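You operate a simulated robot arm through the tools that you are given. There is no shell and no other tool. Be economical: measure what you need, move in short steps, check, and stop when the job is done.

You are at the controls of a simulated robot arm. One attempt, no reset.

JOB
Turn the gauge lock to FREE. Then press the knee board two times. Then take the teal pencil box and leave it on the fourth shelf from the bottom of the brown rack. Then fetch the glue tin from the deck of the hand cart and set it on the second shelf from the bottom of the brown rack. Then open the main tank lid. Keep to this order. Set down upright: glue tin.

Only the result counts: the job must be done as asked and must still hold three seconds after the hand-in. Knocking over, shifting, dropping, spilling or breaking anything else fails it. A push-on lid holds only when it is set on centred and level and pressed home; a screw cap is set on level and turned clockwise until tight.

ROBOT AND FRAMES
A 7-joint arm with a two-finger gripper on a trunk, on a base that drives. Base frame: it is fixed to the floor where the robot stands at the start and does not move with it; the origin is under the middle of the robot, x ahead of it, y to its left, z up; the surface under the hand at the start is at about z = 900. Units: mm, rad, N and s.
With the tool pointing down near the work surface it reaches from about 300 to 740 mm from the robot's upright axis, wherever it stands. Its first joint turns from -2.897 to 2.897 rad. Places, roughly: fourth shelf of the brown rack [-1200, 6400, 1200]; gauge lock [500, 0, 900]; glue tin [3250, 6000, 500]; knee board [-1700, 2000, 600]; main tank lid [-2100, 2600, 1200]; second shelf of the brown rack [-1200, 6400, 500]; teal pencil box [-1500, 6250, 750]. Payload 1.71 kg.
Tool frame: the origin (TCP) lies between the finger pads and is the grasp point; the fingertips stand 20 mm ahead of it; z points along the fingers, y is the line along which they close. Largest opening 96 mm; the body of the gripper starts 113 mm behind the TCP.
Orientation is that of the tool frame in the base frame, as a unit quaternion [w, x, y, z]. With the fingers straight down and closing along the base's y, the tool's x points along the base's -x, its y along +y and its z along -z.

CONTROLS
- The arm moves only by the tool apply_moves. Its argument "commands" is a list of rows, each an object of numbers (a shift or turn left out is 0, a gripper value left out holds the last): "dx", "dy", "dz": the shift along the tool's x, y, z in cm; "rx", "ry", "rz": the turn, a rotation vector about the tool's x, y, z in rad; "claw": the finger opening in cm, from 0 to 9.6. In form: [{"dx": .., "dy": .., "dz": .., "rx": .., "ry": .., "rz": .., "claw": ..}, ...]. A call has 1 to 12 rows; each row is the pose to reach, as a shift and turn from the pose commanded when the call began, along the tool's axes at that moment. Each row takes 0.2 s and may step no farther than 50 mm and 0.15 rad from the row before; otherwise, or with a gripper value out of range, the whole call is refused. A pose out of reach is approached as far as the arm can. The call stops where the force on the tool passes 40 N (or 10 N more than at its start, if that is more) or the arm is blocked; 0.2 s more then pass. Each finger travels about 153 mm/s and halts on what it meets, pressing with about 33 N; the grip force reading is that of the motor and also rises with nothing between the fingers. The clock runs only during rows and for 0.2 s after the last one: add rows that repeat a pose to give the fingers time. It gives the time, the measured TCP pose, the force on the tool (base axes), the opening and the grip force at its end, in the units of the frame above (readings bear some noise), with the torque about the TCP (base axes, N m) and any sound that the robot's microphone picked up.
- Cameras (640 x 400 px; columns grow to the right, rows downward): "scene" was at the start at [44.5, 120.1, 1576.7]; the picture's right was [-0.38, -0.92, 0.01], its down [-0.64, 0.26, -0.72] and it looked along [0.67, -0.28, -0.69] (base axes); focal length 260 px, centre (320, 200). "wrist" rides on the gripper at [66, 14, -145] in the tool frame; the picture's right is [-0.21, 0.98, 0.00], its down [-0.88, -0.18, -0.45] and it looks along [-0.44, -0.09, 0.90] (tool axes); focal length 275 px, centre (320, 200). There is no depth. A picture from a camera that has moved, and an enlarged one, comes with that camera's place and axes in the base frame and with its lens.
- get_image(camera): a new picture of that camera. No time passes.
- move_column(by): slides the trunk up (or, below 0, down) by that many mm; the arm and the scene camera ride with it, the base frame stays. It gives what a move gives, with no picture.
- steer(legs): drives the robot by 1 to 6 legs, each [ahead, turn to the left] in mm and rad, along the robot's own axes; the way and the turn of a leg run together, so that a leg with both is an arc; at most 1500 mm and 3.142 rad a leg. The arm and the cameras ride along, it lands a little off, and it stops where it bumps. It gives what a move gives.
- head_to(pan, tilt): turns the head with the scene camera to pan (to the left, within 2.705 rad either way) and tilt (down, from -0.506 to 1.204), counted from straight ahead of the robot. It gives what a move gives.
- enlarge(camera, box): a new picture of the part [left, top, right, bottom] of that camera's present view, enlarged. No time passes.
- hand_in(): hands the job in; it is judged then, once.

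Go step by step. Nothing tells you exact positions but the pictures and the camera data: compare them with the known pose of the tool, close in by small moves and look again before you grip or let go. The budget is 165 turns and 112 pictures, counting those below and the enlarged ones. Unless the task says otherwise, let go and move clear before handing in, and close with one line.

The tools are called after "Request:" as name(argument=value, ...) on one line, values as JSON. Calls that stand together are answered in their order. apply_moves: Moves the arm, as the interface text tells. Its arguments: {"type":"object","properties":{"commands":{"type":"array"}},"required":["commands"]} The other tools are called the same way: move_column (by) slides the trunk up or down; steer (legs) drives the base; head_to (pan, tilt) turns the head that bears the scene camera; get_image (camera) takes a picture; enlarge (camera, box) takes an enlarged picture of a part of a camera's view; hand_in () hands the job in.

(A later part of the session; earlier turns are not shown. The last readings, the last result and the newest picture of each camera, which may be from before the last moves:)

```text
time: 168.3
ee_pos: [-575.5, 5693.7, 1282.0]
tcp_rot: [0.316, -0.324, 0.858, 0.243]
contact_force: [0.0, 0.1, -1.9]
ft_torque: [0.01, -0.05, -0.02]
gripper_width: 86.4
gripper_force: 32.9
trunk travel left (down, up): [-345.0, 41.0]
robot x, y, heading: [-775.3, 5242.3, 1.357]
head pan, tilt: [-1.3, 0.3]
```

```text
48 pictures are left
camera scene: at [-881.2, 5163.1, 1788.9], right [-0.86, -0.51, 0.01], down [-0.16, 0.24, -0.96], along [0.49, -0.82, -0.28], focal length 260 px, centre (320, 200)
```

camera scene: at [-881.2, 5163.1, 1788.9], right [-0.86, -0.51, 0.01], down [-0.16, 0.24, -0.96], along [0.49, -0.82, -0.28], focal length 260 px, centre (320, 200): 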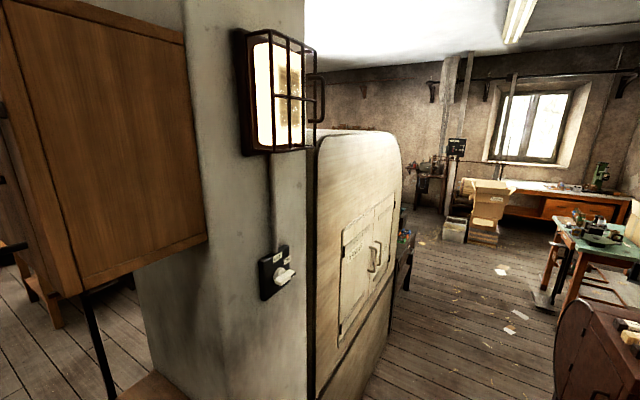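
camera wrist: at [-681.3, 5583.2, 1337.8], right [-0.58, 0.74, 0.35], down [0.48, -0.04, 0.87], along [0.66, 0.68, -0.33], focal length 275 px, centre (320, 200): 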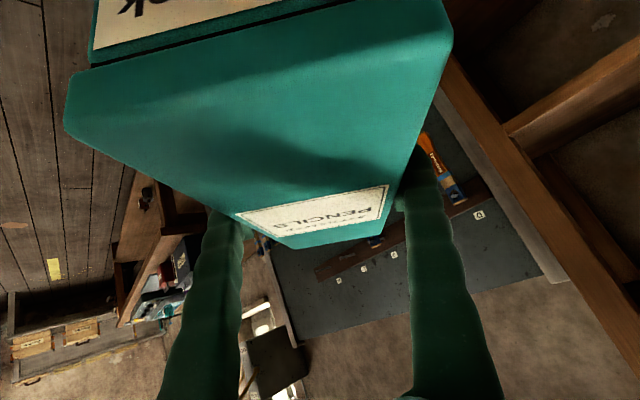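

The arm's elbow is resting on the head. I swing the head clear and immediately extend the hand outward and down.

Request:
head_to(pan=-2.7, tilt=-0.4)

Request:
apply_moves(commands=[{"dy": 0.9, "dz": 4.5}, {"dy": 1.8, "dz": 9}, {"dy": 2.7, "dz": 13}, {"dy": 3.2, "dz": 16}, {"dy": 3.2, "dz": 16}])

```text
time: 169.8
ee_pos: [-581.6, 5694.1, 1281.6]
tcp_rot: [0.313, -0.329, 0.857, 0.244]
contact_force: [-0.3, -0.4, -0.7]
ft_torque: [0.0, -0.03, 0.01]
gripper_width: 86.4
gripper_force: 33.4
trunk travel left (down, up): [-345.0, 41.0]
robot x, y, heading: [-774.1, 5241.8, 1.358]
head pan, tilt: [-2.7, -0.4]
```

```text
time: 170.2
ee_pos: [-598.6, 5704.9, 1277.5]
tcp_rot: [0.313, -0.34, 0.846, 0.267]
contact_force: [0.6, -0.4, -1.7]
ft_torque: [0.06, 0.01, 0.02]
gripper_width: 86.6
gripper_force: 33.0
trunk travel left (down, up): [-345.0, 41.0]
robot x, y, heading: [-771.7, 5239.1, 1.365]
head pan, tilt: [-2.7, -0.4]
stopped in row 1: the arm was blocked; the commanded pose is now the measured one
```

Request:
apply_moves(commands=[{"dy": 1.5, "dz": 4.5}, {"dy": 3, "dz": 9}, {"dy": 4, "dz": 13}, {"dy": 5, "dz": 16}])

Request:
apply_moves(commands=[{"dy": 1.5, "dz": 4.5}, {"dy": 3, "dz": 9}, {"dy": 4, "dz": 13}, {"dy": 5, "dz": 16}])

Request:
get_image(camera="scene")

```text
time: 170.5
ee_pos: [-616.6, 5714.5, 1274.8]
tcp_rot: [0.312, -0.35, 0.835, 0.286]
contact_force: [0.5, 0.3, -1.9]
ft_torque: [0.0, -0.01, 0.02]
gripper_width: 86.7
gripper_force: 33.1
trunk travel left (down, up): [-345.0, 41.0]
robot x, y, heading: [-772.3, 5239.1, 1.359]
head pan, tilt: [-2.7, -0.4]
stopped in row 1: the arm was blocked; the commanded pose is now the measured one
```

```text
time: 170.8
ee_pos: [-636.6, 5723.2, 1272.0]
tcp_rot: [0.311, -0.359, 0.825, 0.305]
contact_force: [-0.3, 0.6, -2.1]
ft_torque: [0.02, -0.06, 0.01]
gripper_width: 86.4
gripper_force: 33.2
trunk travel left (down, up): [-345.0, 41.0]
robot x, y, heading: [-770.2, 5241.8, 1.359]
head pan, tilt: [-2.7, -0.4]
stopped in row 1: the arm was blocked; the commanded pose is now the measured one
```

```text
47 pictures are left
camera scene: at [-920.0, 5172.6, 1849.7], right [-0.99, -0.14, 0.01], down [0.05, -0.4, -0.91], along [0.13, -0.91, 0.41], focal length 260 px, centre (320, 200)
```

scene: 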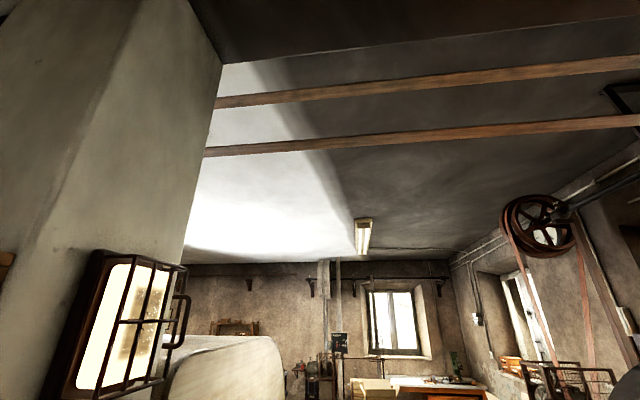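

Request:
apply_moves(commands=[{"dy": 2, "dz": 4.5}, {"dy": 4, "dz": 9}, {"dy": 6, "dz": 13}, {"dy": 7, "dz": 16}])

Request:
apply_moves(commands=[{"dy": 2, "dz": 4.5}, {"dy": 4, "dz": 9}, {"dy": 6, "dz": 13}, {"dy": 7, "dz": 16}])

Request:
apply_moves(commands=[{"dy": 2, "dz": 4.5}, {"dy": 4, "dz": 9}])

```text
time: 171.2
ee_pos: [-652.3, 5729.6, 1270.1]
tcp_rot: [0.312, -0.365, 0.816, 0.323]
contact_force: [0.2, 0.2, -2.1]
ft_torque: [0.0, -0.01, 0.01]
gripper_width: 86.7
gripper_force: 32.7
trunk travel left (down, up): [-345.0, 41.0]
robot x, y, heading: [-768.8, 5242.1, 1.359]
head pan, tilt: [-2.7, -0.4]
stopped in row 1: the arm was blocked; the commanded pose is now the measured one
```

```text
time: 171.5
ee_pos: [-670.2, 5738.2, 1271.7]
tcp_rot: [0.316, -0.373, 0.804, 0.339]
contact_force: [-0.1, -0.4, -2.5]
ft_torque: [0.01, -0.03, 0.01]
gripper_width: 86.4
gripper_force: 32.9
trunk travel left (down, up): [-345.0, 41.0]
robot x, y, heading: [-772.0, 5240.1, 1.363]
head pan, tilt: [-2.7, -0.4]
stopped in row 1: the arm was blocked; the commanded pose is now the measured one
```

```text
time: 171.8
ee_pos: [-693.4, 5745.4, 1271.3]
tcp_rot: [0.318, -0.386, 0.79, 0.356]
contact_force: [-1.0, -0.4, -0.8]
ft_torque: [0.04, -0.06, -0.03]
gripper_width: 86.6
gripper_force: 32.4
trunk travel left (down, up): [-345.0, 41.0]
robot x, y, heading: [-775.9, 5242.5, 1.36]
head pan, tilt: [-2.7, -0.4]
stopped in row 1: the arm was blocked; the commanded pose is now the measured one
```

Request:
head_to(pan=-0.9, tilt=0.8)

Request:
get_image(camera="scene")

```text
time: 173.6
ee_pos: [-699.0, 5746.4, 1272.6]
tcp_rot: [0.315, -0.39, 0.787, 0.359]
contact_force: [0.5, -0.1, -0.9]
ft_torque: [0.01, -0.03, -0.02]
gripper_width: 86.7
gripper_force: 33.0
trunk travel left (down, up): [-345.0, 41.0]
robot x, y, heading: [-773.8, 5241.4, 1.36]
head pan, tilt: [-0.901, 0.799]
```

```text
46 pictures are left
camera scene: at [-917.9, 5162.5, 1744.7], right [-0.99, -0.14, 0.01], down [-0.1, 0.7, -0.71], along [0.1, -0.7, -0.71], focal length 260 px, centre (320, 200)
```

scene: 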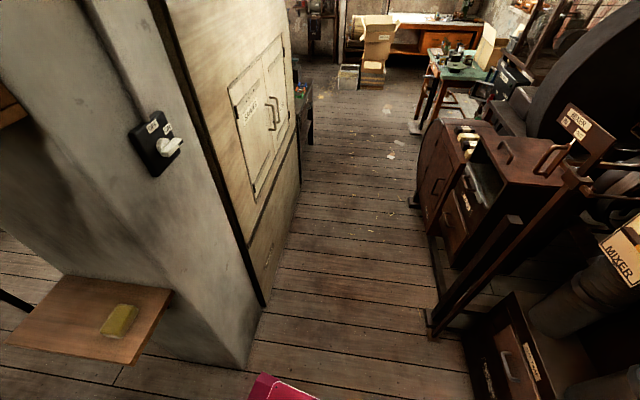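

Request:
apply_moves(commands=[{"dz": 1, "dx": -1}, {"dz": 2, "dx": -2}, {"dz": 3, "dx": -3}, {"dz": 4, "dx": -4}])

Request:
apply_moves(commands=[{"dz": 1, "dx": -1}, {"dz": 2, "dx": -2}, {"dz": 3, "dx": -3}, {"dz": 4, "dx": -4}])

```text
time: 173.9
ee_pos: [-694.2, 5737.5, 1271.6]
tcp_rot: [0.315, -0.383, 0.787, 0.366]
contact_force: [0.6, -0.8, -1.5]
ft_torque: [0.04, 0.02, 0.02]
gripper_width: 86.6
gripper_force: 33.2
trunk travel left (down, up): [-345.0, 41.0]
robot x, y, heading: [-769.7, 5241.4, 1.361]
head pan, tilt: [-0.901, 0.799]
stopped in row 1: the arm was blocked; the commanded pose is now the measured one
```

```text
time: 174.3
ee_pos: [-693.2, 5733.2, 1270.5]
tcp_rot: [0.312, -0.375, 0.788, 0.375]
contact_force: [0.5, -1.0, -2.5]
ft_torque: [0.06, 0.04, 0.05]
gripper_width: 86.5
gripper_force: 32.7
trunk travel left (down, up): [-345.0, 41.0]
robot x, y, heading: [-776.1, 5239.5, 1.366]
head pan, tilt: [-0.901, 0.799]
stopped in row 1: the arm was blocked; the commanded pose is now the measured one
```

Request:
head_to(pan=-2.7, tilt=-0.5)

Request:
apply_moves(commands=[{"dy": 3, "dz": 3.5, "rz": -0.14}, {"dy": 5, "dz": 7, "rz": -0.28}])

Request:
apply_moves(commands=[{"dx": -3, "dz": 3.8, "rz": -0.14}, {"dx": -6, "dz": 7, "rz": -0.28}])

Request:
apply_moves(commands=[{"dx": 3, "dz": 3.8, "rz": -0.14}, {"dx": 6, "dz": 7, "rz": -0.28}])

```text
time: 176.1
ee_pos: [-701.0, 5733.0, 1271.1]
tcp_rot: [0.31, -0.381, 0.786, 0.375]
contact_force: [-0.6, 0.2, -2.3]
ft_torque: [0.03, 0.0, 0.03]
gripper_width: 86.3
gripper_force: 33.4
trunk travel left (down, up): [-345.0, 41.0]
robot x, y, heading: [-777.2, 5243.1, 1.362]
head pan, tilt: [-2.7, -0.499]
```

```text
time: 176.4
ee_pos: [-720.6, 5741.5, 1271.7]
tcp_rot: [0.328, -0.41, 0.763, 0.378]
contact_force: [1.0, -0.5, -0.8]
ft_torque: [0.0, -0.03, 0.01]
gripper_width: 86.5
gripper_force: 33.6
trunk travel left (down, up): [-345.0, 41.0]
robot x, y, heading: [-769.9, 5241.6, 1.358]
head pan, tilt: [-2.7, -0.499]
stopped in row 1: the arm was blocked; the commanded pose is now the measured one
```

```text
time: 176.8
ee_pos: [-745.6, 5747.8, 1273.0]
tcp_rot: [0.342, -0.459, 0.729, 0.376]
contact_force: [-1.3, 0.4, -2.2]
ft_torque: [0.01, -0.01, -0.03]
gripper_width: 86.4
gripper_force: 33.1
trunk travel left (down, up): [-345.0, 41.0]
robot x, y, heading: [-775.7, 5241.2, 1.364]
head pan, tilt: [-2.7, -0.499]
stopped in row 1: the arm was blocked; the commanded pose is now the measured one
```

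```text
time: 177.4
ee_pos: [-760.7, 5774.9, 1191.4]
tcp_rot: [0.389, -0.562, 0.655, 0.322]
contact_force: [6.0, -0.1, -1.1]
ft_torque: [-0.01, 0.3, 0.53]
gripper_width: 86.4
gripper_force: 32.6
trunk travel left (down, up): [-345.0, 41.0]
robot x, y, heading: [-771.1, 5237.7, 1.362]
head pan, tilt: [-2.7, -0.499]
```

Freed — lowering the hand let the elbow clear. I restore the level grasp orientation and extend outward.

Request:
apply_moves(commands=[{"dx": -0.9, "dy": 0.3, "dz": 1.5, "rx": -0.035, "ry": 0.068, "rz": -0.021}, {"dx": -1.7, "dy": 0.6, "dz": 3, "rx": -0.069, "ry": 0.135, "rz": -0.043}, {"dx": -2.6, "dy": 0.8, "dz": 4.5, "rx": -0.104, "ry": 0.203, "rz": -0.064}, {"dx": -3.4, "dy": 1.1, "dz": 6, "rx": -0.138, "ry": 0.271, "rz": -0.085}, {"dx": -3.4, "dy": 1.1, "dz": 6, "rx": -0.138, "ry": 0.271, "rz": -0.085}])

Request:
head_to(pan=-0.5, tilt=0.5)

Request:
get_image(camera="scene")

Request:
get_image(camera="wrist")

```text
time: 178.6
ee_pos: [-753.8, 5842.4, 1196.7]
tcp_rot: [0.272, -0.65, 0.656, 0.271]
contact_force: [0.0, 0.2, -2.2]
ft_torque: [0.03, 0.0, -0.02]
gripper_width: 86.1
gripper_force: 33.0
trunk travel left (down, up): [-345.0, 41.0]
robot x, y, heading: [-774.9, 5237.6, 1.36]
head pan, tilt: [-2.7, -0.499]
```

```text
time: 180.6
ee_pos: [-753.6, 5843.4, 1195.2]
tcp_rot: [0.272, -0.649, 0.657, 0.271]
contact_force: [-0.5, -0.3, -2.1]
ft_torque: [0.06, -0.01, -0.02]
gripper_width: 86.4
gripper_force: 32.6
trunk travel left (down, up): [-345.0, 41.0]
robot x, y, heading: [-770.6, 5240.0, 1.363]
head pan, tilt: [-0.499, 0.499]
```

```text
45 pictures are left
camera scene: at [-870.0, 5311.9, 1768.1], right [0.76, -0.65, 0.01], down [-0.32, -0.38, -0.87], along [0.57, 0.66, -0.49], focal length 260 px, centre (320, 200)
```

scene: 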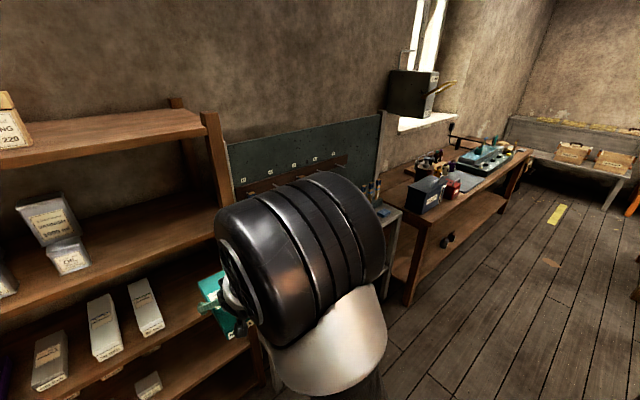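

```text
44 pictures are left
camera wrist: at [-768.3, 5694.7, 1251.8], right [-0.98, 0.16, 0.15], down [0.19, 0.3, 0.93], along [0.1, 0.94, -0.32], focal length 275 px, centre (320, 200)
```

wrist: 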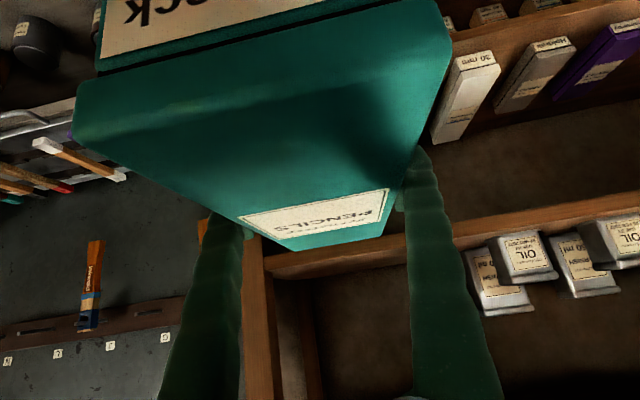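

Request:
move_column(by=40)

Request:
steer(legs=[[0, 0.1], [300, 0]])

Request:
get_image(camera="wrist")

```text
time: 181.5
ee_pos: [-754.1, 5843.7, 1235.8]
tcp_rot: [0.271, -0.649, 0.657, 0.271]
contact_force: [-0.6, -0.5, -2.1]
ft_torque: [0.02, 0.03, 0.0]
gripper_width: 86.2
gripper_force: 33.2
trunk travel left (down, up): [-385.0, 1.0]
robot x, y, heading: [-773.3, 5238.5, 1.36]
head pan, tilt: [-0.499, 0.499]
```

```text
time: 184.2
ee_pos: [-782.8, 6137.1, 1236.6]
tcp_rot: [-0.259, 0.681, -0.623, -0.285]
contact_force: [-0.4, -0.4, -2.2]
ft_torque: [0.03, -0.02, -0.03]
gripper_width: 86.5
gripper_force: 33.0
trunk travel left (down, up): [-385.0, 1.0]
robot x, y, heading: [-739.4, 5536.4, 1.464]
head pan, tilt: [-0.499, 0.499]
```

```text
43 pictures are left
camera wrist: at [-782.1, 5987.3, 1292.4], right [-0.99, 0.05, 0.15], down [0.16, 0.32, 0.94], along [0.0, 0.95, -0.32], focal length 275 px, centre (320, 200)
```

wrist: 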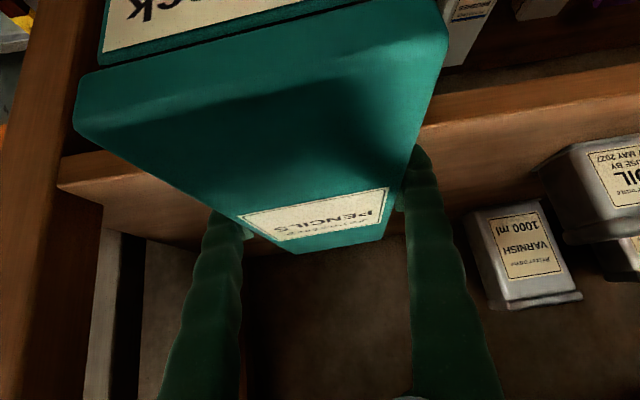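

Request:
steer(legs=[[200, 0]])

Request:
apply_moves(commands=[{"dx": 0.9, "dz": 0.9}, {"dx": 1.6, "dz": 1.6}, {"dx": 2.1, "dz": 2.1}, {"dx": 2.1, "dz": 2.1}])

Request:
get_image(camera="wrist")

Request:
get_image(camera="scene")

```text
time: 185.8
ee_pos: [-761.3, 6306.2, 1250.2]
tcp_rot: [-0.267, 0.678, -0.621, -0.29]
contact_force: [-1.0, 0.6, -2.1]
ft_torque: [-0.02, -0.03, 0.01]
gripper_width: 86.4
gripper_force: 33.6
trunk travel left (down, up): [-385.0, 1.0]
robot x, y, heading: [-719.7, 5736.4, 1.457]
head pan, tilt: [-0.499, 0.499]
```

```text
time: 186.5
ee_pos: [-758.6, 6340.2, 1223.9]
tcp_rot: [-0.266, 0.676, -0.621, -0.294]
contact_force: [0.4, -4.8, 26.1]
ft_torque: [-0.38, 0.2, 0.51]
gripper_width: 86.7
gripper_force: 33.2
trunk travel left (down, up): [-385.0, 1.0]
robot x, y, heading: [-719.4, 5733.1, 1.457]
head pan, tilt: [-0.499, 0.499]
stopped in row 3: the force on the tool passed its limit at 43 N (the readings are from after the stop); the commanded pose is now the measured one
```

```text
42 pictures are left
camera wrist: at [-758.4, 6189.4, 1275.7], right [-0.99, 0.05, 0.16], down [0.16, 0.29, 0.94], along [0.01, 0.96, -0.3], focal length 275 px, centre (320, 200)
```

wrist: 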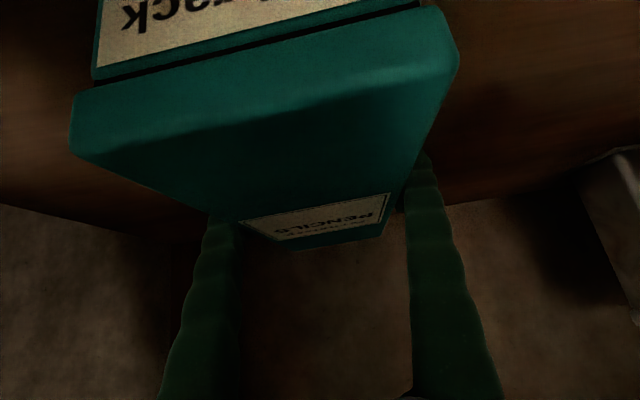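

```text
41 pictures are left
camera scene: at [-825.0, 5767.5, 1808.0], right [0.82, -0.58, 0.0], down [-0.28, -0.39, -0.88], along [0.51, 0.72, -0.48], focal length 260 px, centre (320, 200)
```

scene: 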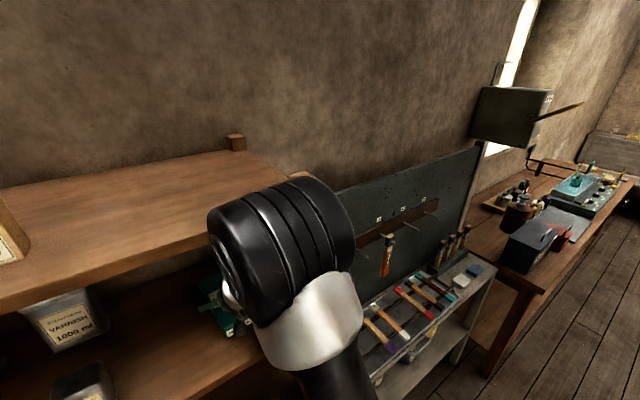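

Request:
enlarge(camera="scene", box=[100, 230, 300, 370])

Request:
enlarge(camera="wrist", box=[200, 100, 480, 260])

```text
2.86 times, centred on (200, 300) of scene
camera zoom: at [-825.0, 5767.5, 1808.0], right [0.82, -0.58, 0.0], down [-0.28, -0.39, -0.88], along [0.51, 0.72, -0.48], focal length 743 px, centre (663, -86)
```

zoom: 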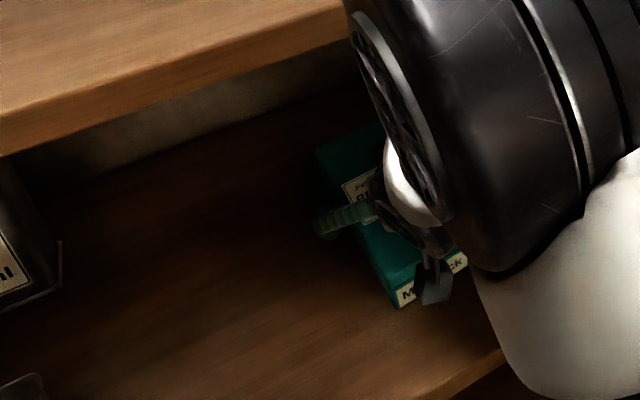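

```text
2.29 times, centred on (340, 180) of wrist
camera zoom: at [-758.4, 6189.4, 1275.7], right [-0.99, 0.05, 0.16], down [0.16, 0.29, 0.94], along [0.01, 0.96, -0.3], focal length 629 px, centre (274, 246)
```

zoom: 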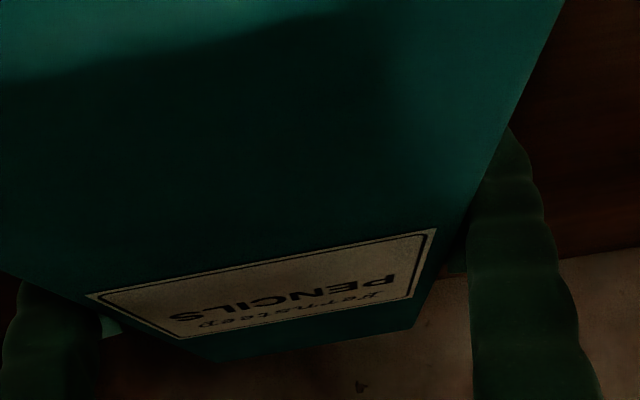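

The stiff contact with torque near zero matches the box lying flat on the shelf (≈1178). I release and back out along the fingers.

Request:
apply_moves(commands=[{"claw": 9.6}, {"claw": 9.6}, {"claw": 9.6}, {"dz": -1.5}, {"dz": -3}, {"dz": -5}, {"dz": -8}, {"dz": -8}])

Request:
get_image(camera="wrist")

```text
time: 188.3
ee_pos: [-750.9, 6282.4, 1274.8]
tcp_rot: [-0.263, 0.677, -0.622, -0.292]
contact_force: [0.3, 1.1, -0.2]
ft_torque: [-0.02, -0.05, 0.03]
gripper_width: 96.2
gripper_force: 0.1
trunk travel left (down, up): [-385.0, 1.0]
robot x, y, heading: [-716.1, 5738.4, 1.457]
head pan, tilt: [-0.499, 0.499]
```

```text
38 pictures are left
camera wrist: at [-751.5, 6132.0, 1329.0], right [-0.99, 0.06, 0.16], down [0.16, 0.3, 0.94], along [0.01, 0.95, -0.31], focal length 275 px, centre (320, 200)
```

wrist: 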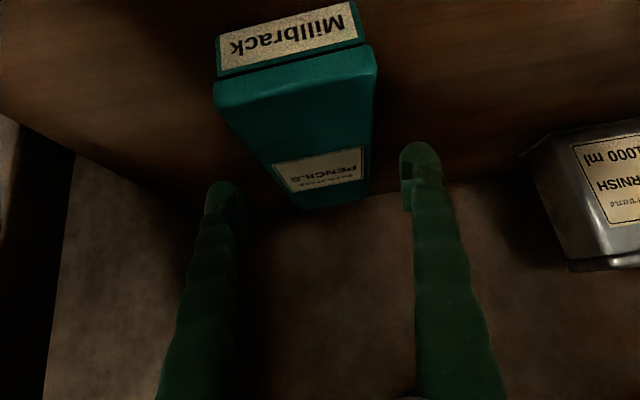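

The teal box sits on shelf 4. I back out, lower the trunk somewhat, and turn toward +x for the hand cart.

Request:
steer(legs=[[-480, 0]])

Request:
move_column(by=-150)

Request:
steer(legs=[[0, -1.457]])

Request:
head_to(pan=0.1, tilt=0.3)

Request:
get_image(camera="scene")

```text
time: 191.3
ee_pos: [-807.6, 5803.7, 1277.2]
tcp_rot: [-0.263, 0.678, -0.621, -0.293]
contact_force: [0.1, -0.2, 0.7]
ft_torque: [0.01, 0.01, -0.01]
gripper_width: 96.1
gripper_force: 0.0
trunk travel left (down, up): [-385.0, 1.0]
robot x, y, heading: [-770.5, 5260.1, 1.457]
head pan, tilt: [-0.499, 0.499]
```

```text
time: 193.1
ee_pos: [-807.2, 5785.6, 1134.0]
tcp_rot: [-0.267, 0.677, -0.619, -0.297]
contact_force: [0.6, 1.0, -0.2]
ft_torque: [-0.04, -0.01, 0.03]
gripper_width: 95.7
gripper_force: 0.0
trunk travel left (down, up): [-235.0, 151.0]
robot x, y, heading: [-770.4, 5261.2, 1.457]
head pan, tilt: [-0.499, 0.499]
```

```text
time: 197.7
ee_pos: [-254.1, 5355.4, 1134.5]
tcp_rot: [0.397, -0.092, 0.912, 0.044]
contact_force: [-0.4, -1.2, 0.7]
ft_torque: [-0.03, -0.01, -0.02]
gripper_width: 95.8
gripper_force: 0.0
trunk travel left (down, up): [-235.0, 151.0]
robot x, y, heading: [-773.3, 5264.7, -0.002]
head pan, tilt: [-0.499, 0.499]
```

```text
time: 198.7
ee_pos: [-270.0, 5351.6, 1142.9]
tcp_rot: [0.403, -0.093, 0.909, 0.044]
contact_force: [0.0, -1.6, -0.2]
ft_torque: [0.02, 0.03, 0.04]
gripper_width: 95.8
gripper_force: 0.1
trunk travel left (down, up): [-235.0, 151.0]
robot x, y, heading: [-776.4, 5268.9, 0.006]
head pan, tilt: [0.099, 0.3]
```

```text
37 pictures are left
camera scene: at [-709.5, 5427.9, 1675.5], right [0.1, -0.99, 0.0], down [-0.31, -0.03, -0.95], along [0.95, 0.1, -0.31], focal length 260 px, centre (320, 200)
```

scene: 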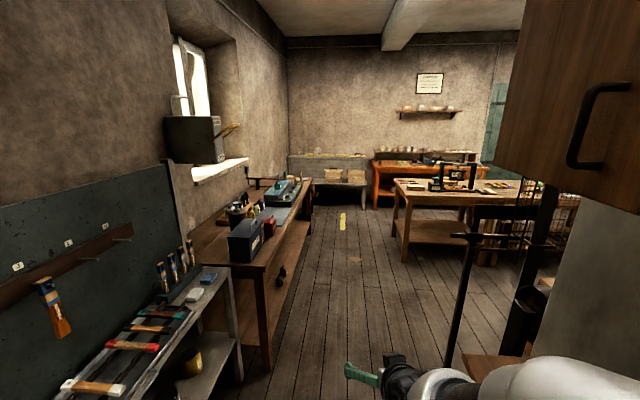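

Request:
apply_moves(commands=[{"dz": 4.5}, {"dz": 9}, {"dz": 12}, {"dz": 12, "claw": 6}])

Request:
steer(legs=[[1500, 0], [1000, 0]])

Request:
head_to(pan=0.4, tilt=0.5)

Request:
get_image(camera="scene")

```text
time: 199.7
ee_pos: [-184.3, 5369.6, 1063.9]
tcp_rot: [0.405, -0.092, 0.909, 0.043]
contact_force: [-0.5, 0.3, 0.1]
ft_torque: [0.02, 0.0, -0.02]
gripper_width: 60.0
gripper_force: 0.0
trunk travel left (down, up): [-235.0, 151.0]
robot x, y, heading: [-772.3, 5267.0, 0.003]
head pan, tilt: [0.099, 0.3]
```

```text
time: 212.9
ee_pos: [2343.4, 5324.8, 1063.9]
tcp_rot: [0.403, -0.083, 0.91, 0.039]
contact_force: [0.2, 0.3, -0.5]
ft_torque: [0.0, 0.02, -0.01]
gripper_width: 60.2
gripper_force: 0.0
trunk travel left (down, up): [-235.0, 151.0]
robot x, y, heading: [1751.6, 5230.6, -0.016]
head pan, tilt: [0.099, 0.3]
```

```text
time: 213.7
ee_pos: [2326.5, 5325.2, 1070.8]
tcp_rot: [0.412, -0.083, 0.907, 0.038]
contact_force: [-0.1, 0.4, 0.5]
ft_torque: [0.01, 0.0, -0.01]
gripper_width: 60.1
gripper_force: 0.0
trunk travel left (down, up): [-235.0, 151.0]
robot x, y, heading: [1751.3, 5227.2, -0.018]
head pan, tilt: [0.4, 0.499]
```

```text
36 pictures are left
camera scene: at [1809.3, 5419.7, 1657.3], right [0.37, -0.93, -0.01], down [-0.46, -0.18, -0.87], along [0.81, 0.33, -0.49], focal length 260 px, centre (320, 200)
```

scene: 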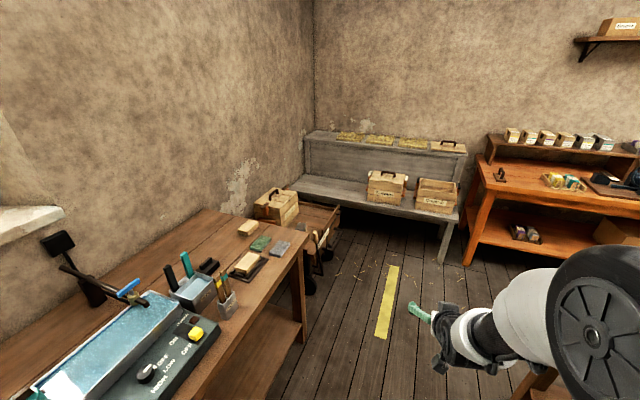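

Request:
steer(legs=[[850, 0.02], [0, 0.7]])

Request:
head_to(pan=0.15, tilt=0.75)

Request:
get_image(camera="scene")

```text
time: 220.7
ee_pos: [2963.4, 5684.2, 1073.2]
tcp_rot: [0.369, -0.405, 0.816, 0.184]
contact_force: [0.3, 0.5, 0.3]
ft_torque: [-0.04, -0.01, 0.0]
gripper_width: 60.3
gripper_force: 0.1
trunk travel left (down, up): [-235.0, 151.0]
robot x, y, heading: [2602.4, 5227.1, 0.71]
head pan, tilt: [0.4, 0.499]
```

```text
time: 221.4
ee_pos: [2952.9, 5673.0, 1080.5]
tcp_rot: [0.377, -0.402, 0.813, 0.185]
contact_force: [0.2, -0.5, 0.5]
ft_torque: [0.0, 0.03, 0.0]
gripper_width: 59.8
gripper_force: 0.1
trunk travel left (down, up): [-235.0, 151.0]
robot x, y, heading: [2599.6, 5226.4, 0.717]
head pan, tilt: [0.15, 0.75]
```

```text
35 pictures are left
camera scene: at [2531.8, 5386.0, 1635.4], right [0.76, -0.65, 0.0], down [-0.45, -0.53, -0.72], along [0.47, 0.55, -0.69], focal length 260 px, centre (320, 200)
```

scene: 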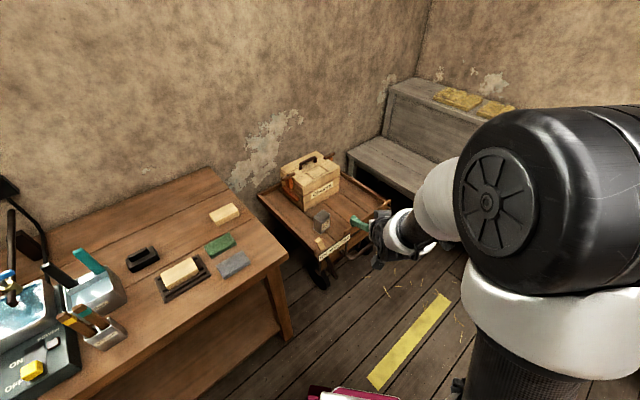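

Request:
enlarge(camera="scene", box=[240, 140, 400, 290])

Request:
get_image(camera="wrist")

```text
2.67 times, centred on (320, 215) of scene
camera zoom: at [2531.8, 5386.0, 1635.4], right [0.76, -0.65, 0.0], down [-0.45, -0.53, -0.72], along [0.47, 0.55, -0.69], focal length 693 px, centre (320, 160)
```

zoom: 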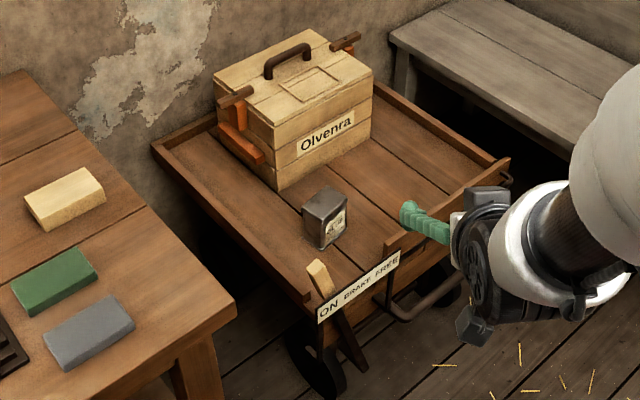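

```text
33 pictures are left
camera wrist: at [2849.2, 5559.8, 1124.6], right [-0.7, 0.7, 0.16], down [0.28, 0.07, 0.96], along [0.66, 0.71, -0.25], focal length 275 px, centre (320, 200)
```

wrist: 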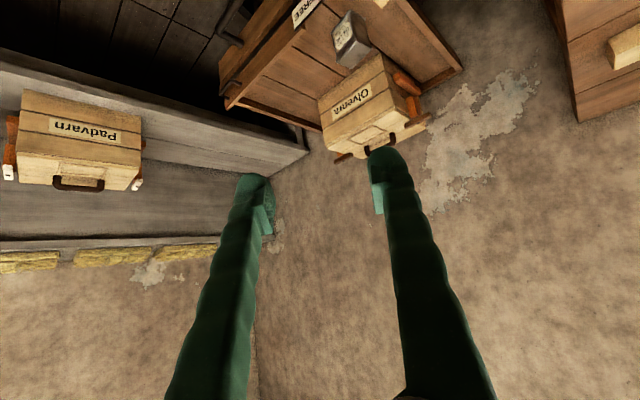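

The glue tin is the small square tin near (3155, 6095), top around z≈600. I drive to about (3080, 5480) to face it, keeping clear of the bench and cart.

Request:
steer(legs=[[0, -0.23], [543, 0], [0, 0.96]])

Request:
apply_moves(commands=[{"dz": 2, "dx": 2}, {"dz": 3.5, "dx": 3.5}, {"dz": 3.5, "dx": 3.5}])

Request:
get_image(camera="wrist")

Request:
get_image(camera="scene")

```text
time: 228.6
ee_pos: [3049.8, 6048.3, 1081.5]
tcp_rot: [-0.286, 0.667, -0.615, -0.309]
contact_force: [0.6, -0.4, -0.9]
ft_torque: [0.0, -0.07, 0.0]
gripper_width: 59.9
gripper_force: 0.0
trunk travel left (down, up): [-235.0, 151.0]
robot x, y, heading: [3091.3, 5483.8, 1.441]
head pan, tilt: [0.15, 0.75]
```

```text
time: 229.4
ee_pos: [3047.4, 6038.5, 1040.9]
tcp_rot: [-0.291, 0.665, -0.613, -0.312]
contact_force: [0.7, 0.1, 0.1]
ft_torque: [-0.05, 0.0, 0.0]
gripper_width: 59.9
gripper_force: 0.0
trunk travel left (down, up): [-235.0, 151.0]
robot x, y, heading: [3085.8, 5486.1, 1.439]
head pan, tilt: [0.15, 0.75]
```

```text
32 pictures are left
camera wrist: at [3046.5, 5884.0, 1082.2], right [-0.99, 0.05, 0.15], down [0.16, 0.23, 0.96], along [0.02, 0.97, -0.23], focal length 275 px, centre (320, 200)
```

wrist: 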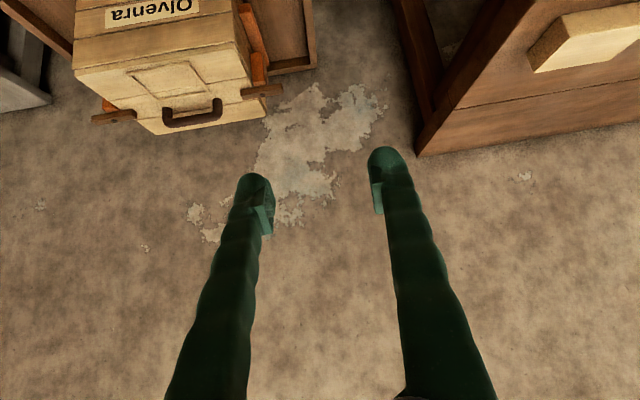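

```text
31 pictures are left
camera scene: at [2930.7, 5553.8, 1635.4], right [1.0, 0.03, 0.0], down [0.02, -0.69, -0.72], along [-0.02, 0.72, -0.69], focal length 260 px, centre (320, 200)
```

scene: 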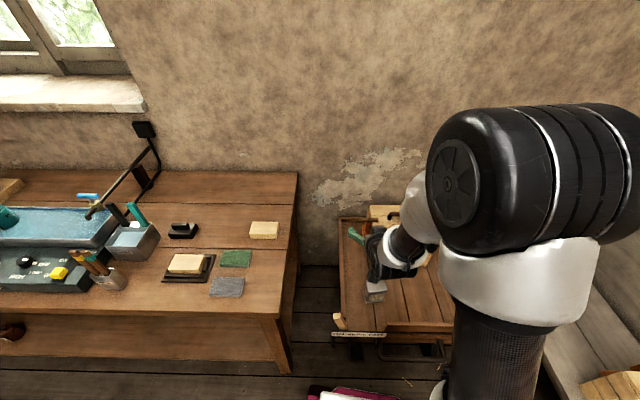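

Request:
move_column(by=-235)

Request:
apply_moves(commands=[{"dy": -1.5, "rx": 0.004, "ry": 0.126, "rz": 0.011}, {"dy": -3, "rx": 0.009, "ry": 0.252, "rz": 0.022}, {"dy": -4.5, "rx": 0.013, "ry": 0.378, "rz": 0.033}, {"dy": -6, "rx": 0.017, "ry": 0.504, "rz": 0.043}, {"dy": -7.5, "rx": 0.021, "ry": 0.63, "rz": 0.054}, {"dy": -9, "rx": 0.026, "ry": 0.756, "rz": 0.065}, {"dy": -10, "rx": 0.03, "ry": 0.882, "rz": 0.076}, {"dy": -10, "rx": 0.03, "ry": 0.882, "rz": 0.076}])

Request:
get_image(camera="wrist")

```text
time: 231.9
ee_pos: [3046.7, 6037.6, 807.4]
tcp_rot: [-0.292, 0.664, -0.614, -0.312]
contact_force: [0.1, -0.1, -0.9]
ft_torque: [0.0, 0.0, 0.01]
gripper_width: 59.9
gripper_force: 0.0
trunk travel left (down, up): [0.0, 386.0]
robot x, y, heading: [3089.7, 5479.6, 1.446]
head pan, tilt: [0.15, 0.75]
```

```text
time: 233.7
ee_pos: [3149.1, 6045.9, 807.5]
tcp_rot: [0.001, 0.707, -0.707, 0.001]
contact_force: [0.2, -0.1, -0.7]
ft_torque: [-0.03, -0.01, -0.01]
gripper_width: 60.0
gripper_force: 0.1
trunk travel left (down, up): [0.0, 386.0]
robot x, y, heading: [3090.6, 5483.0, 1.446]
head pan, tilt: [0.15, 0.75]
```

```text
30 pictures are left
camera wrist: at [3134.6, 5980.7, 952.7], right [-0.98, 0.21, 0.0], down [0.18, 0.88, 0.44], along [0.09, 0.43, -0.9], focal length 275 px, centre (320, 200)
```

wrist: 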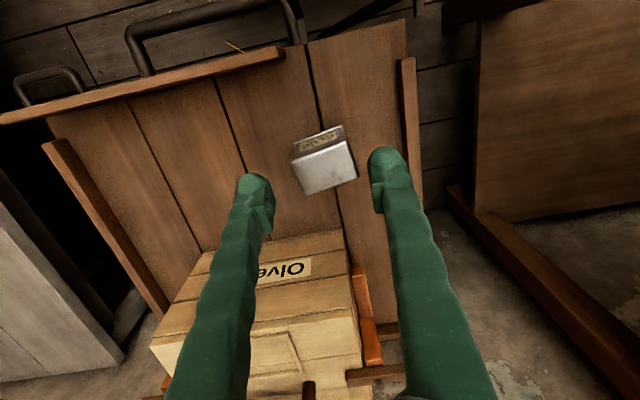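

The tin's top is about 71×51 mm at (3153, 6096, 622), turned ~0.12 rad. I pitch the hand to 45° (needed for the shelf) above it.

Request:
apply_moves(commands=[{"dx": -0.8, "dz": 1.9, "ry": -0.131}, {"dx": -1.7, "dz": 3.8, "ry": -0.262}, {"dx": -2.5, "dz": 5.7, "ry": -0.393}, {"dx": -3.3, "dz": 7.6, "ry": -0.524}, {"dx": -4.2, "dz": 9.5, "ry": -0.655}, {"dx": -5, "dz": 11.5, "ry": -0.785, "claw": 9.6}, {"dx": -5, "dz": 11.5, "ry": -0.785, "claw": 9.6}])

Request:
apply_moves(commands=[{"rx": -0.085, "rz": -0.085}, {"rx": -0.085, "rz": -0.085}])

Request:
get_image(camera="wrist")

```text
time: 235.3
ee_pos: [3147.3, 6095.2, 691.1]
tcp_rot: [0.271, -0.653, 0.654, 0.27]
contact_force: [-0.6, 0.0, -0.4]
ft_torque: [0.0, 0.01, 0.01]
gripper_width: 96.1
gripper_force: 0.1
trunk travel left (down, up): [0.0, 386.0]
robot x, y, heading: [3087.6, 5482.8, 1.442]
head pan, tilt: [0.15, 0.75]
```

```text
time: 235.9
ee_pos: [3147.9, 6096.3, 692.1]
tcp_rot: [-0.254, 0.691, -0.613, -0.286]
contact_force: [-0.2, -0.5, -0.4]
ft_torque: [0.0, 0.02, -0.01]
gripper_width: 96.0
gripper_force: 0.1
trunk travel left (down, up): [0.0, 386.0]
robot x, y, heading: [3089.3, 5485.5, 1.446]
head pan, tilt: [0.15, 0.75]
```

```text
29 pictures are left
camera wrist: at [3152.4, 5946.1, 748.4], right [-0.99, 0.03, 0.15], down [0.15, 0.33, 0.93], along [-0.02, 0.95, -0.33], focal length 275 px, centre (320, 200)
```

wrist: 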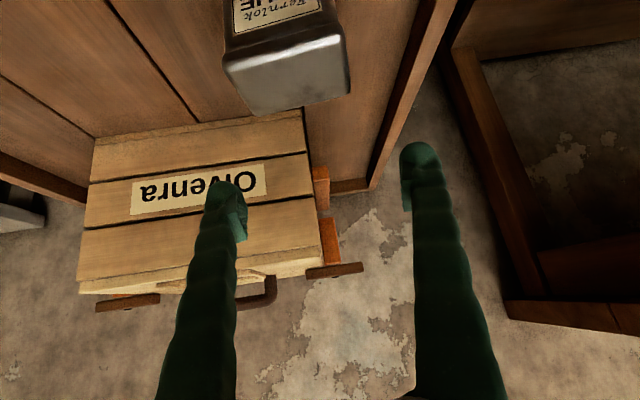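

Request:
apply_moves(commands=[{"dy": -0.5, "dx": 2, "dz": 2}, {"dy": -0.5, "dx": 3.8, "dz": 3.8}, {"dy": -0.5, "dx": 3.8, "dz": 3.8}])

Request:
get_image(camera="wrist")

```text
time: 236.7
ee_pos: [3152.6, 6094.6, 639.0]
tcp_rot: [-0.254, 0.691, -0.613, -0.287]
contact_force: [0.1, 0.3, 0.7]
ft_torque: [0.0, 0.01, -0.02]
gripper_width: 96.2
gripper_force: 0.1
trunk travel left (down, up): [0.0, 386.0]
robot x, y, heading: [3085.8, 5478.8, 1.446]
head pan, tilt: [0.15, 0.75]
```

```text
28 pictures are left
camera wrist: at [3157.1, 5945.8, 695.0], right [-0.99, 0.03, 0.15], down [0.15, 0.33, 0.93], along [-0.02, 0.95, -0.33], focal length 275 px, centre (320, 200)
```

wrist: 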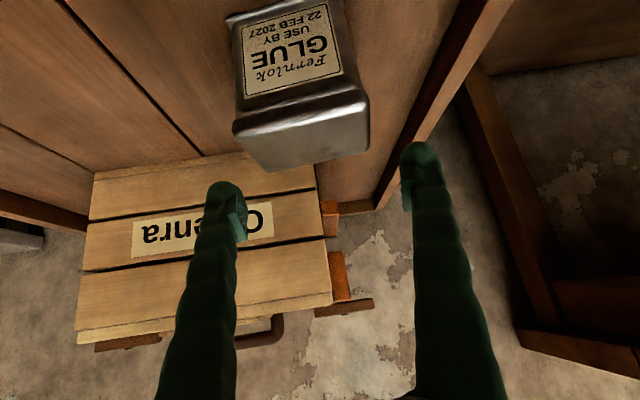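

Request:
apply_moves(commands=[{"dy": -0.15, "dx": 1.6, "dz": 1.2}, {"dy": -0.15, "dx": 3.2, "dz": 2.5}, {"dy": -0.15, "dx": 4.7, "dz": 3.7}, {"dy": -0.15, "dx": 4.7, "dz": 3.7}])

Request:
get_image(camera="wrist")

```text
time: 237.7
ee_pos: [3154.4, 6084.4, 592.7]
tcp_rot: [-0.266, 0.687, -0.609, -0.294]
contact_force: [0.8, 1.1, -0.2]
ft_torque: [-0.01, -0.02, 0.02]
gripper_width: 95.8
gripper_force: 0.1
trunk travel left (down, up): [0.0, 386.0]
robot x, y, heading: [3089.5, 5484.2, 1.444]
head pan, tilt: [0.15, 0.75]
stopped in row 4: the force on the tool passed its limit at 43 N (the readings are from after the stop); the commanded pose is now the measured one
```

```text
27 pictures are left
camera wrist: at [3159.1, 5933.2, 644.2], right [-0.99, 0.03, 0.14], down [0.14, 0.3, 0.94], along [-0.02, 0.95, -0.3], focal length 275 px, centre (320, 200)
```

wrist: 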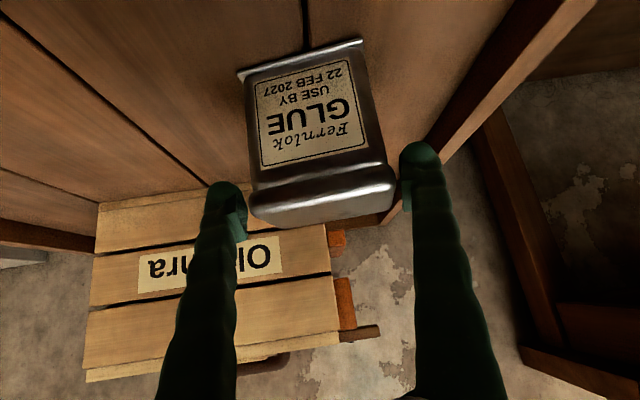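

The tin is centred between the fingers and they reach ~35 mm below its top; something stopped further descent, so I close here.

Request:
apply_moves(commands=[{"claw": 8}, {"claw": 6.5}, {"claw": 5}, {"claw": 5}])

Request:
get_image(camera="wrist")

```text
time: 238.7
ee_pos: [3155.4, 6085.1, 592.7]
tcp_rot: [-0.265, 0.688, -0.609, -0.293]
contact_force: [0.1, -3.5, 7.6]
ft_torque: [-0.14, -0.06, -0.13]
gripper_width: 92.7
gripper_force: 33.1
trunk travel left (down, up): [0.0, 386.0]
robot x, y, heading: [3087.7, 5482.1, 1.446]
head pan, tilt: [0.15, 0.75]
```

```text
26 pictures are left
camera wrist: at [3159.1, 5933.4, 644.6], right [-0.99, 0.03, 0.14], down [0.14, 0.3, 0.94], along [-0.02, 0.95, -0.3], focal length 275 px, centre (320, 200)
```

wrist: 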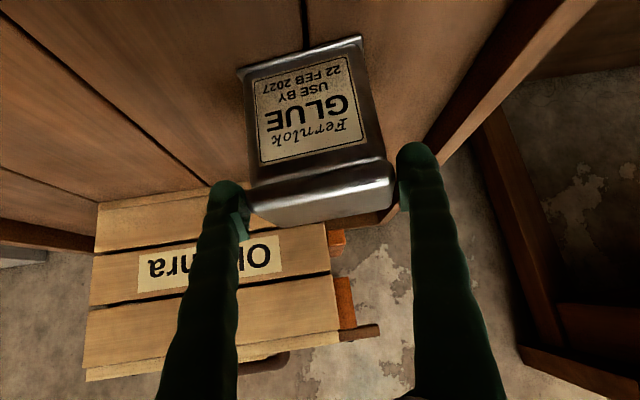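

The tin's flange is wide (~92 mm) and only its front edge is in the pads. I open, rise a little, and re-measure.

Request:
apply_moves(commands=[{"claw": 9.6}, {"claw": 9.6}, {"dx": -2, "dz": -2, "claw": 9.6}, {"dx": -3.5, "dz": -3.5}, {"dx": -3.5, "dz": -3.5}])

Request:
enlarge(camera="wrist", box=[190, 0, 430, 200])

```text
time: 239.9
ee_pos: [3156.0, 6081.5, 641.5]
tcp_rot: [-0.266, 0.687, -0.609, -0.294]
contact_force: [0.4, -0.6, 0.8]
ft_torque: [0.01, -0.01, 0.01]
gripper_width: 96.1
gripper_force: 0.2
trunk travel left (down, up): [0.0, 386.0]
robot x, y, heading: [3089.0, 5482.7, 1.442]
head pan, tilt: [0.15, 0.75]
```

```text
2.00 times, centred on (310, 100) of wrist
camera zoom: at [3159.5, 5931.0, 693.4], right [-0.99, 0.03, 0.14], down [0.14, 0.3, 0.94], along [-0.02, 0.95, -0.3], focal length 551 px, centre (340, 400)
```

zoom: 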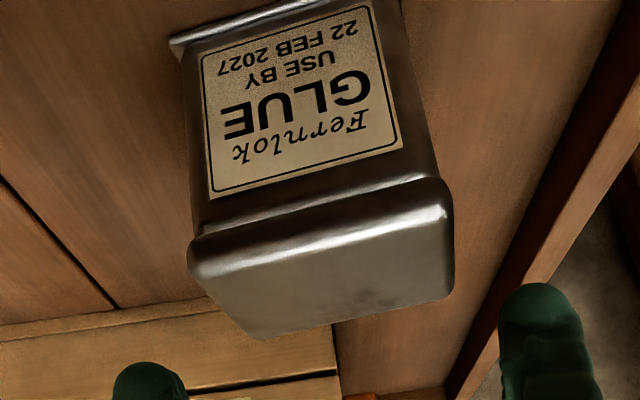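

Refit: the tin's top is ≈91×70 at z≈580, centred (3148, 6127), yaw ≈0.2. I align the hand over that.

Request:
apply_moves(commands=[{"dx": -0.25, "dy": 0.13, "dz": 2.9, "rx": -0.028, "rz": -0.028, "claw": 9.6}, {"dx": -0.51, "dy": 0.26, "dz": 5.8, "rx": -0.057, "rz": -0.057}, {"dx": -0.51, "dy": 0.26, "dz": 5.8, "rx": -0.057, "rz": -0.057}])

Request:
get_image(camera="wrist")

```text
time: 240.7
ee_pos: [3146.2, 6126.7, 603.3]
tcp_rot: [-0.253, 0.713, -0.58, -0.303]
contact_force: [-0.5, 0.1, 0.5]
ft_torque: [0.01, 0.02, 0.01]
gripper_width: 95.9
gripper_force: 0.0
trunk travel left (down, up): [0.0, 386.0]
robot x, y, heading: [3090.3, 5481.5, 1.448]
head pan, tilt: [0.15, 0.75]
```

```text
24 pictures are left
camera wrist: at [3163.2, 5977.9, 656.7], right [-0.99, -0.05, 0.14], down [0.12, 0.31, 0.94], along [-0.09, 0.95, -0.3], focal length 275 px, centre (320, 200)
```

wrist: 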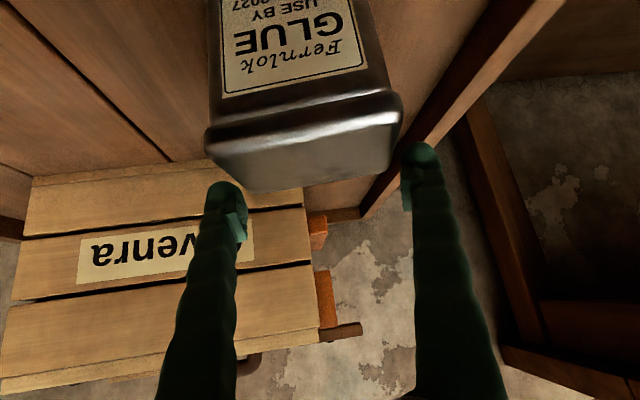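

Request:
apply_moves(commands=[{"dy": -0.13, "rx": 0.035, "rz": 0.035}, {"dx": 0.75, "dy": -0.13, "dz": 0.7, "rx": 0.035, "rz": 0.035}, {"dx": 1.5, "dy": -0.13, "dz": 1.4, "rx": 0.035, "rz": 0.035}, {"dx": 2.2, "dy": -0.13, "dz": 2.1, "rx": 0.035, "rz": 0.035}, {"dx": 2.95, "dy": -0.13, "dz": 2.8, "rx": 0.035, "rz": 0.035}, {"dx": 2.95, "dy": -0.13, "dz": 2.8, "rx": 0.035, "rz": 0.035}])

Request:
get_image(camera="wrist")

```text
time: 241.5
ee_pos: [3146.2, 6122.5, 601.9]
tcp_rot: [-0.271, 0.694, -0.593, -0.305]
contact_force: [0.1, 0.2, 1.2]
ft_torque: [0.01, 0.02, -0.02]
gripper_width: 96.1
gripper_force: 0.1
trunk travel left (down, up): [0.0, 386.0]
robot x, y, heading: [3088.0, 5484.1, 1.444]
head pan, tilt: [0.15, 0.75]
stopped in row 4: the force on the tool passed its limit at 48 N (the readings are from after the stop); the commanded pose is now the measured one
```

```text
23 pictures are left
camera wrist: at [3155.4, 5970.6, 649.6], right [-0.99, -0.01, 0.14], down [0.13, 0.28, 0.95], along [-0.05, 0.96, -0.27], focal length 275 px, centre (320, 200)
```

wrist: 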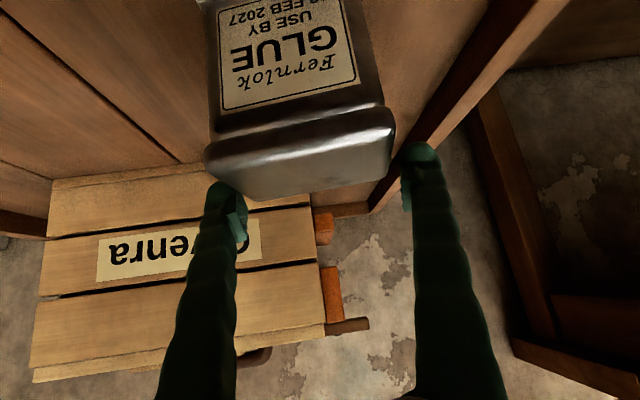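

The tin is ~3.4 mm further to +x than the hand's midplane. I correct and try again.

Request:
apply_moves(commands=[{"dy": -0.34}, {"dx": 0.75, "dy": -0.34, "dz": 0.67}, {"dx": 1.5, "dy": -0.34, "dz": 1.33}, {"dx": 2.2, "dy": -0.34, "dz": 2.0}, {"dx": 2.9, "dy": -0.34, "dz": 2.6}, {"dx": 2.9, "dy": -0.34, "dz": 2.6}])

Request:
get_image(camera="wrist")

```text
time: 242.2
ee_pos: [3148.5, 6119.1, 603.7]
tcp_rot: [-0.281, 0.69, -0.588, -0.314]
contact_force: [0.7, 0.7, -0.4]
ft_torque: [-0.01, 0.0, -0.01]
gripper_width: 96.1
gripper_force: 0.0
trunk travel left (down, up): [0.0, 386.0]
robot x, y, heading: [3087.3, 5484.9, 1.444]
head pan, tilt: [0.15, 0.75]
stopped in row 3: the force on the tool passed its limit at 47 N (the readings are from after the stop); the commanded pose is now the measured one
```

```text
22 pictures are left
camera wrist: at [3157.6, 5965.6, 646.6], right [-0.99, -0.02, 0.14], down [0.13, 0.25, 0.96], along [-0.05, 0.97, -0.24], focal length 275 px, centre (320, 200)
```

wrist: 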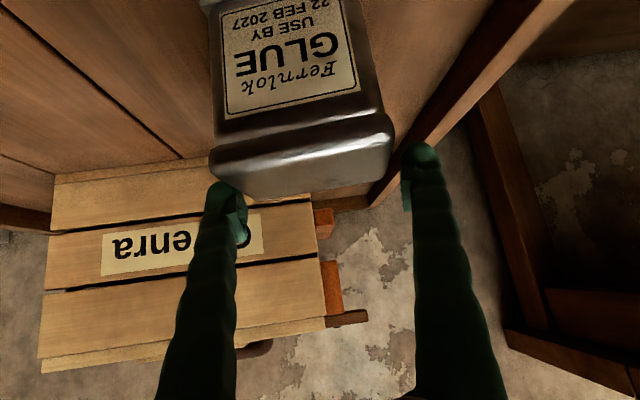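

Request:
apply_moves(commands=[{"dx": -0.4, "dz": -0.4}, {"dx": -0.4, "dz": -0.4, "dy": -0.6, "ry": 0.07}, {"dx": 0.3, "dy": -0.6, "dz": 0.3, "ry": 0.07}, {"dx": 1.1, "dy": -0.6, "dz": 1.1, "ry": 0.07}, {"dx": 1.8, "dy": -0.6, "dz": 1.8, "ry": 0.07}, {"dx": 2.5, "dy": -0.6, "dz": 2.5, "ry": 0.07}, {"dx": 2.9, "dy": -0.6, "dz": 2.9, "ry": 0.07}])

Request:
get_image(camera="wrist")

```text
time: 243.3
ee_pos: [3153.8, 6116.4, 602.6]
tcp_rot: [-0.27, 0.699, -0.592, -0.297]
contact_force: [0.0, -0.2, -0.3]
ft_torque: [0.0, -0.03, -0.02]
gripper_width: 96.3
gripper_force: 0.1
trunk travel left (down, up): [0.0, 386.0]
robot x, y, heading: [3088.5, 5484.8, 1.445]
head pan, tilt: [0.15, 0.75]
stopped in row 5: the force on the tool passed its limit at 47 N (the readings are from after the stop); the commanded pose is now the measured one
```

```text
21 pictures are left
camera wrist: at [3162.3, 5965.5, 651.3], right [-0.99, -0.01, 0.13], down [0.12, 0.29, 0.95], along [-0.05, 0.96, -0.28], focal length 275 px, centre (320, 200)
```

wrist: 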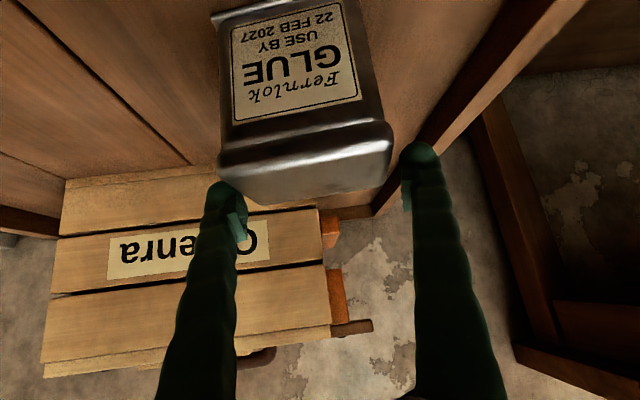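

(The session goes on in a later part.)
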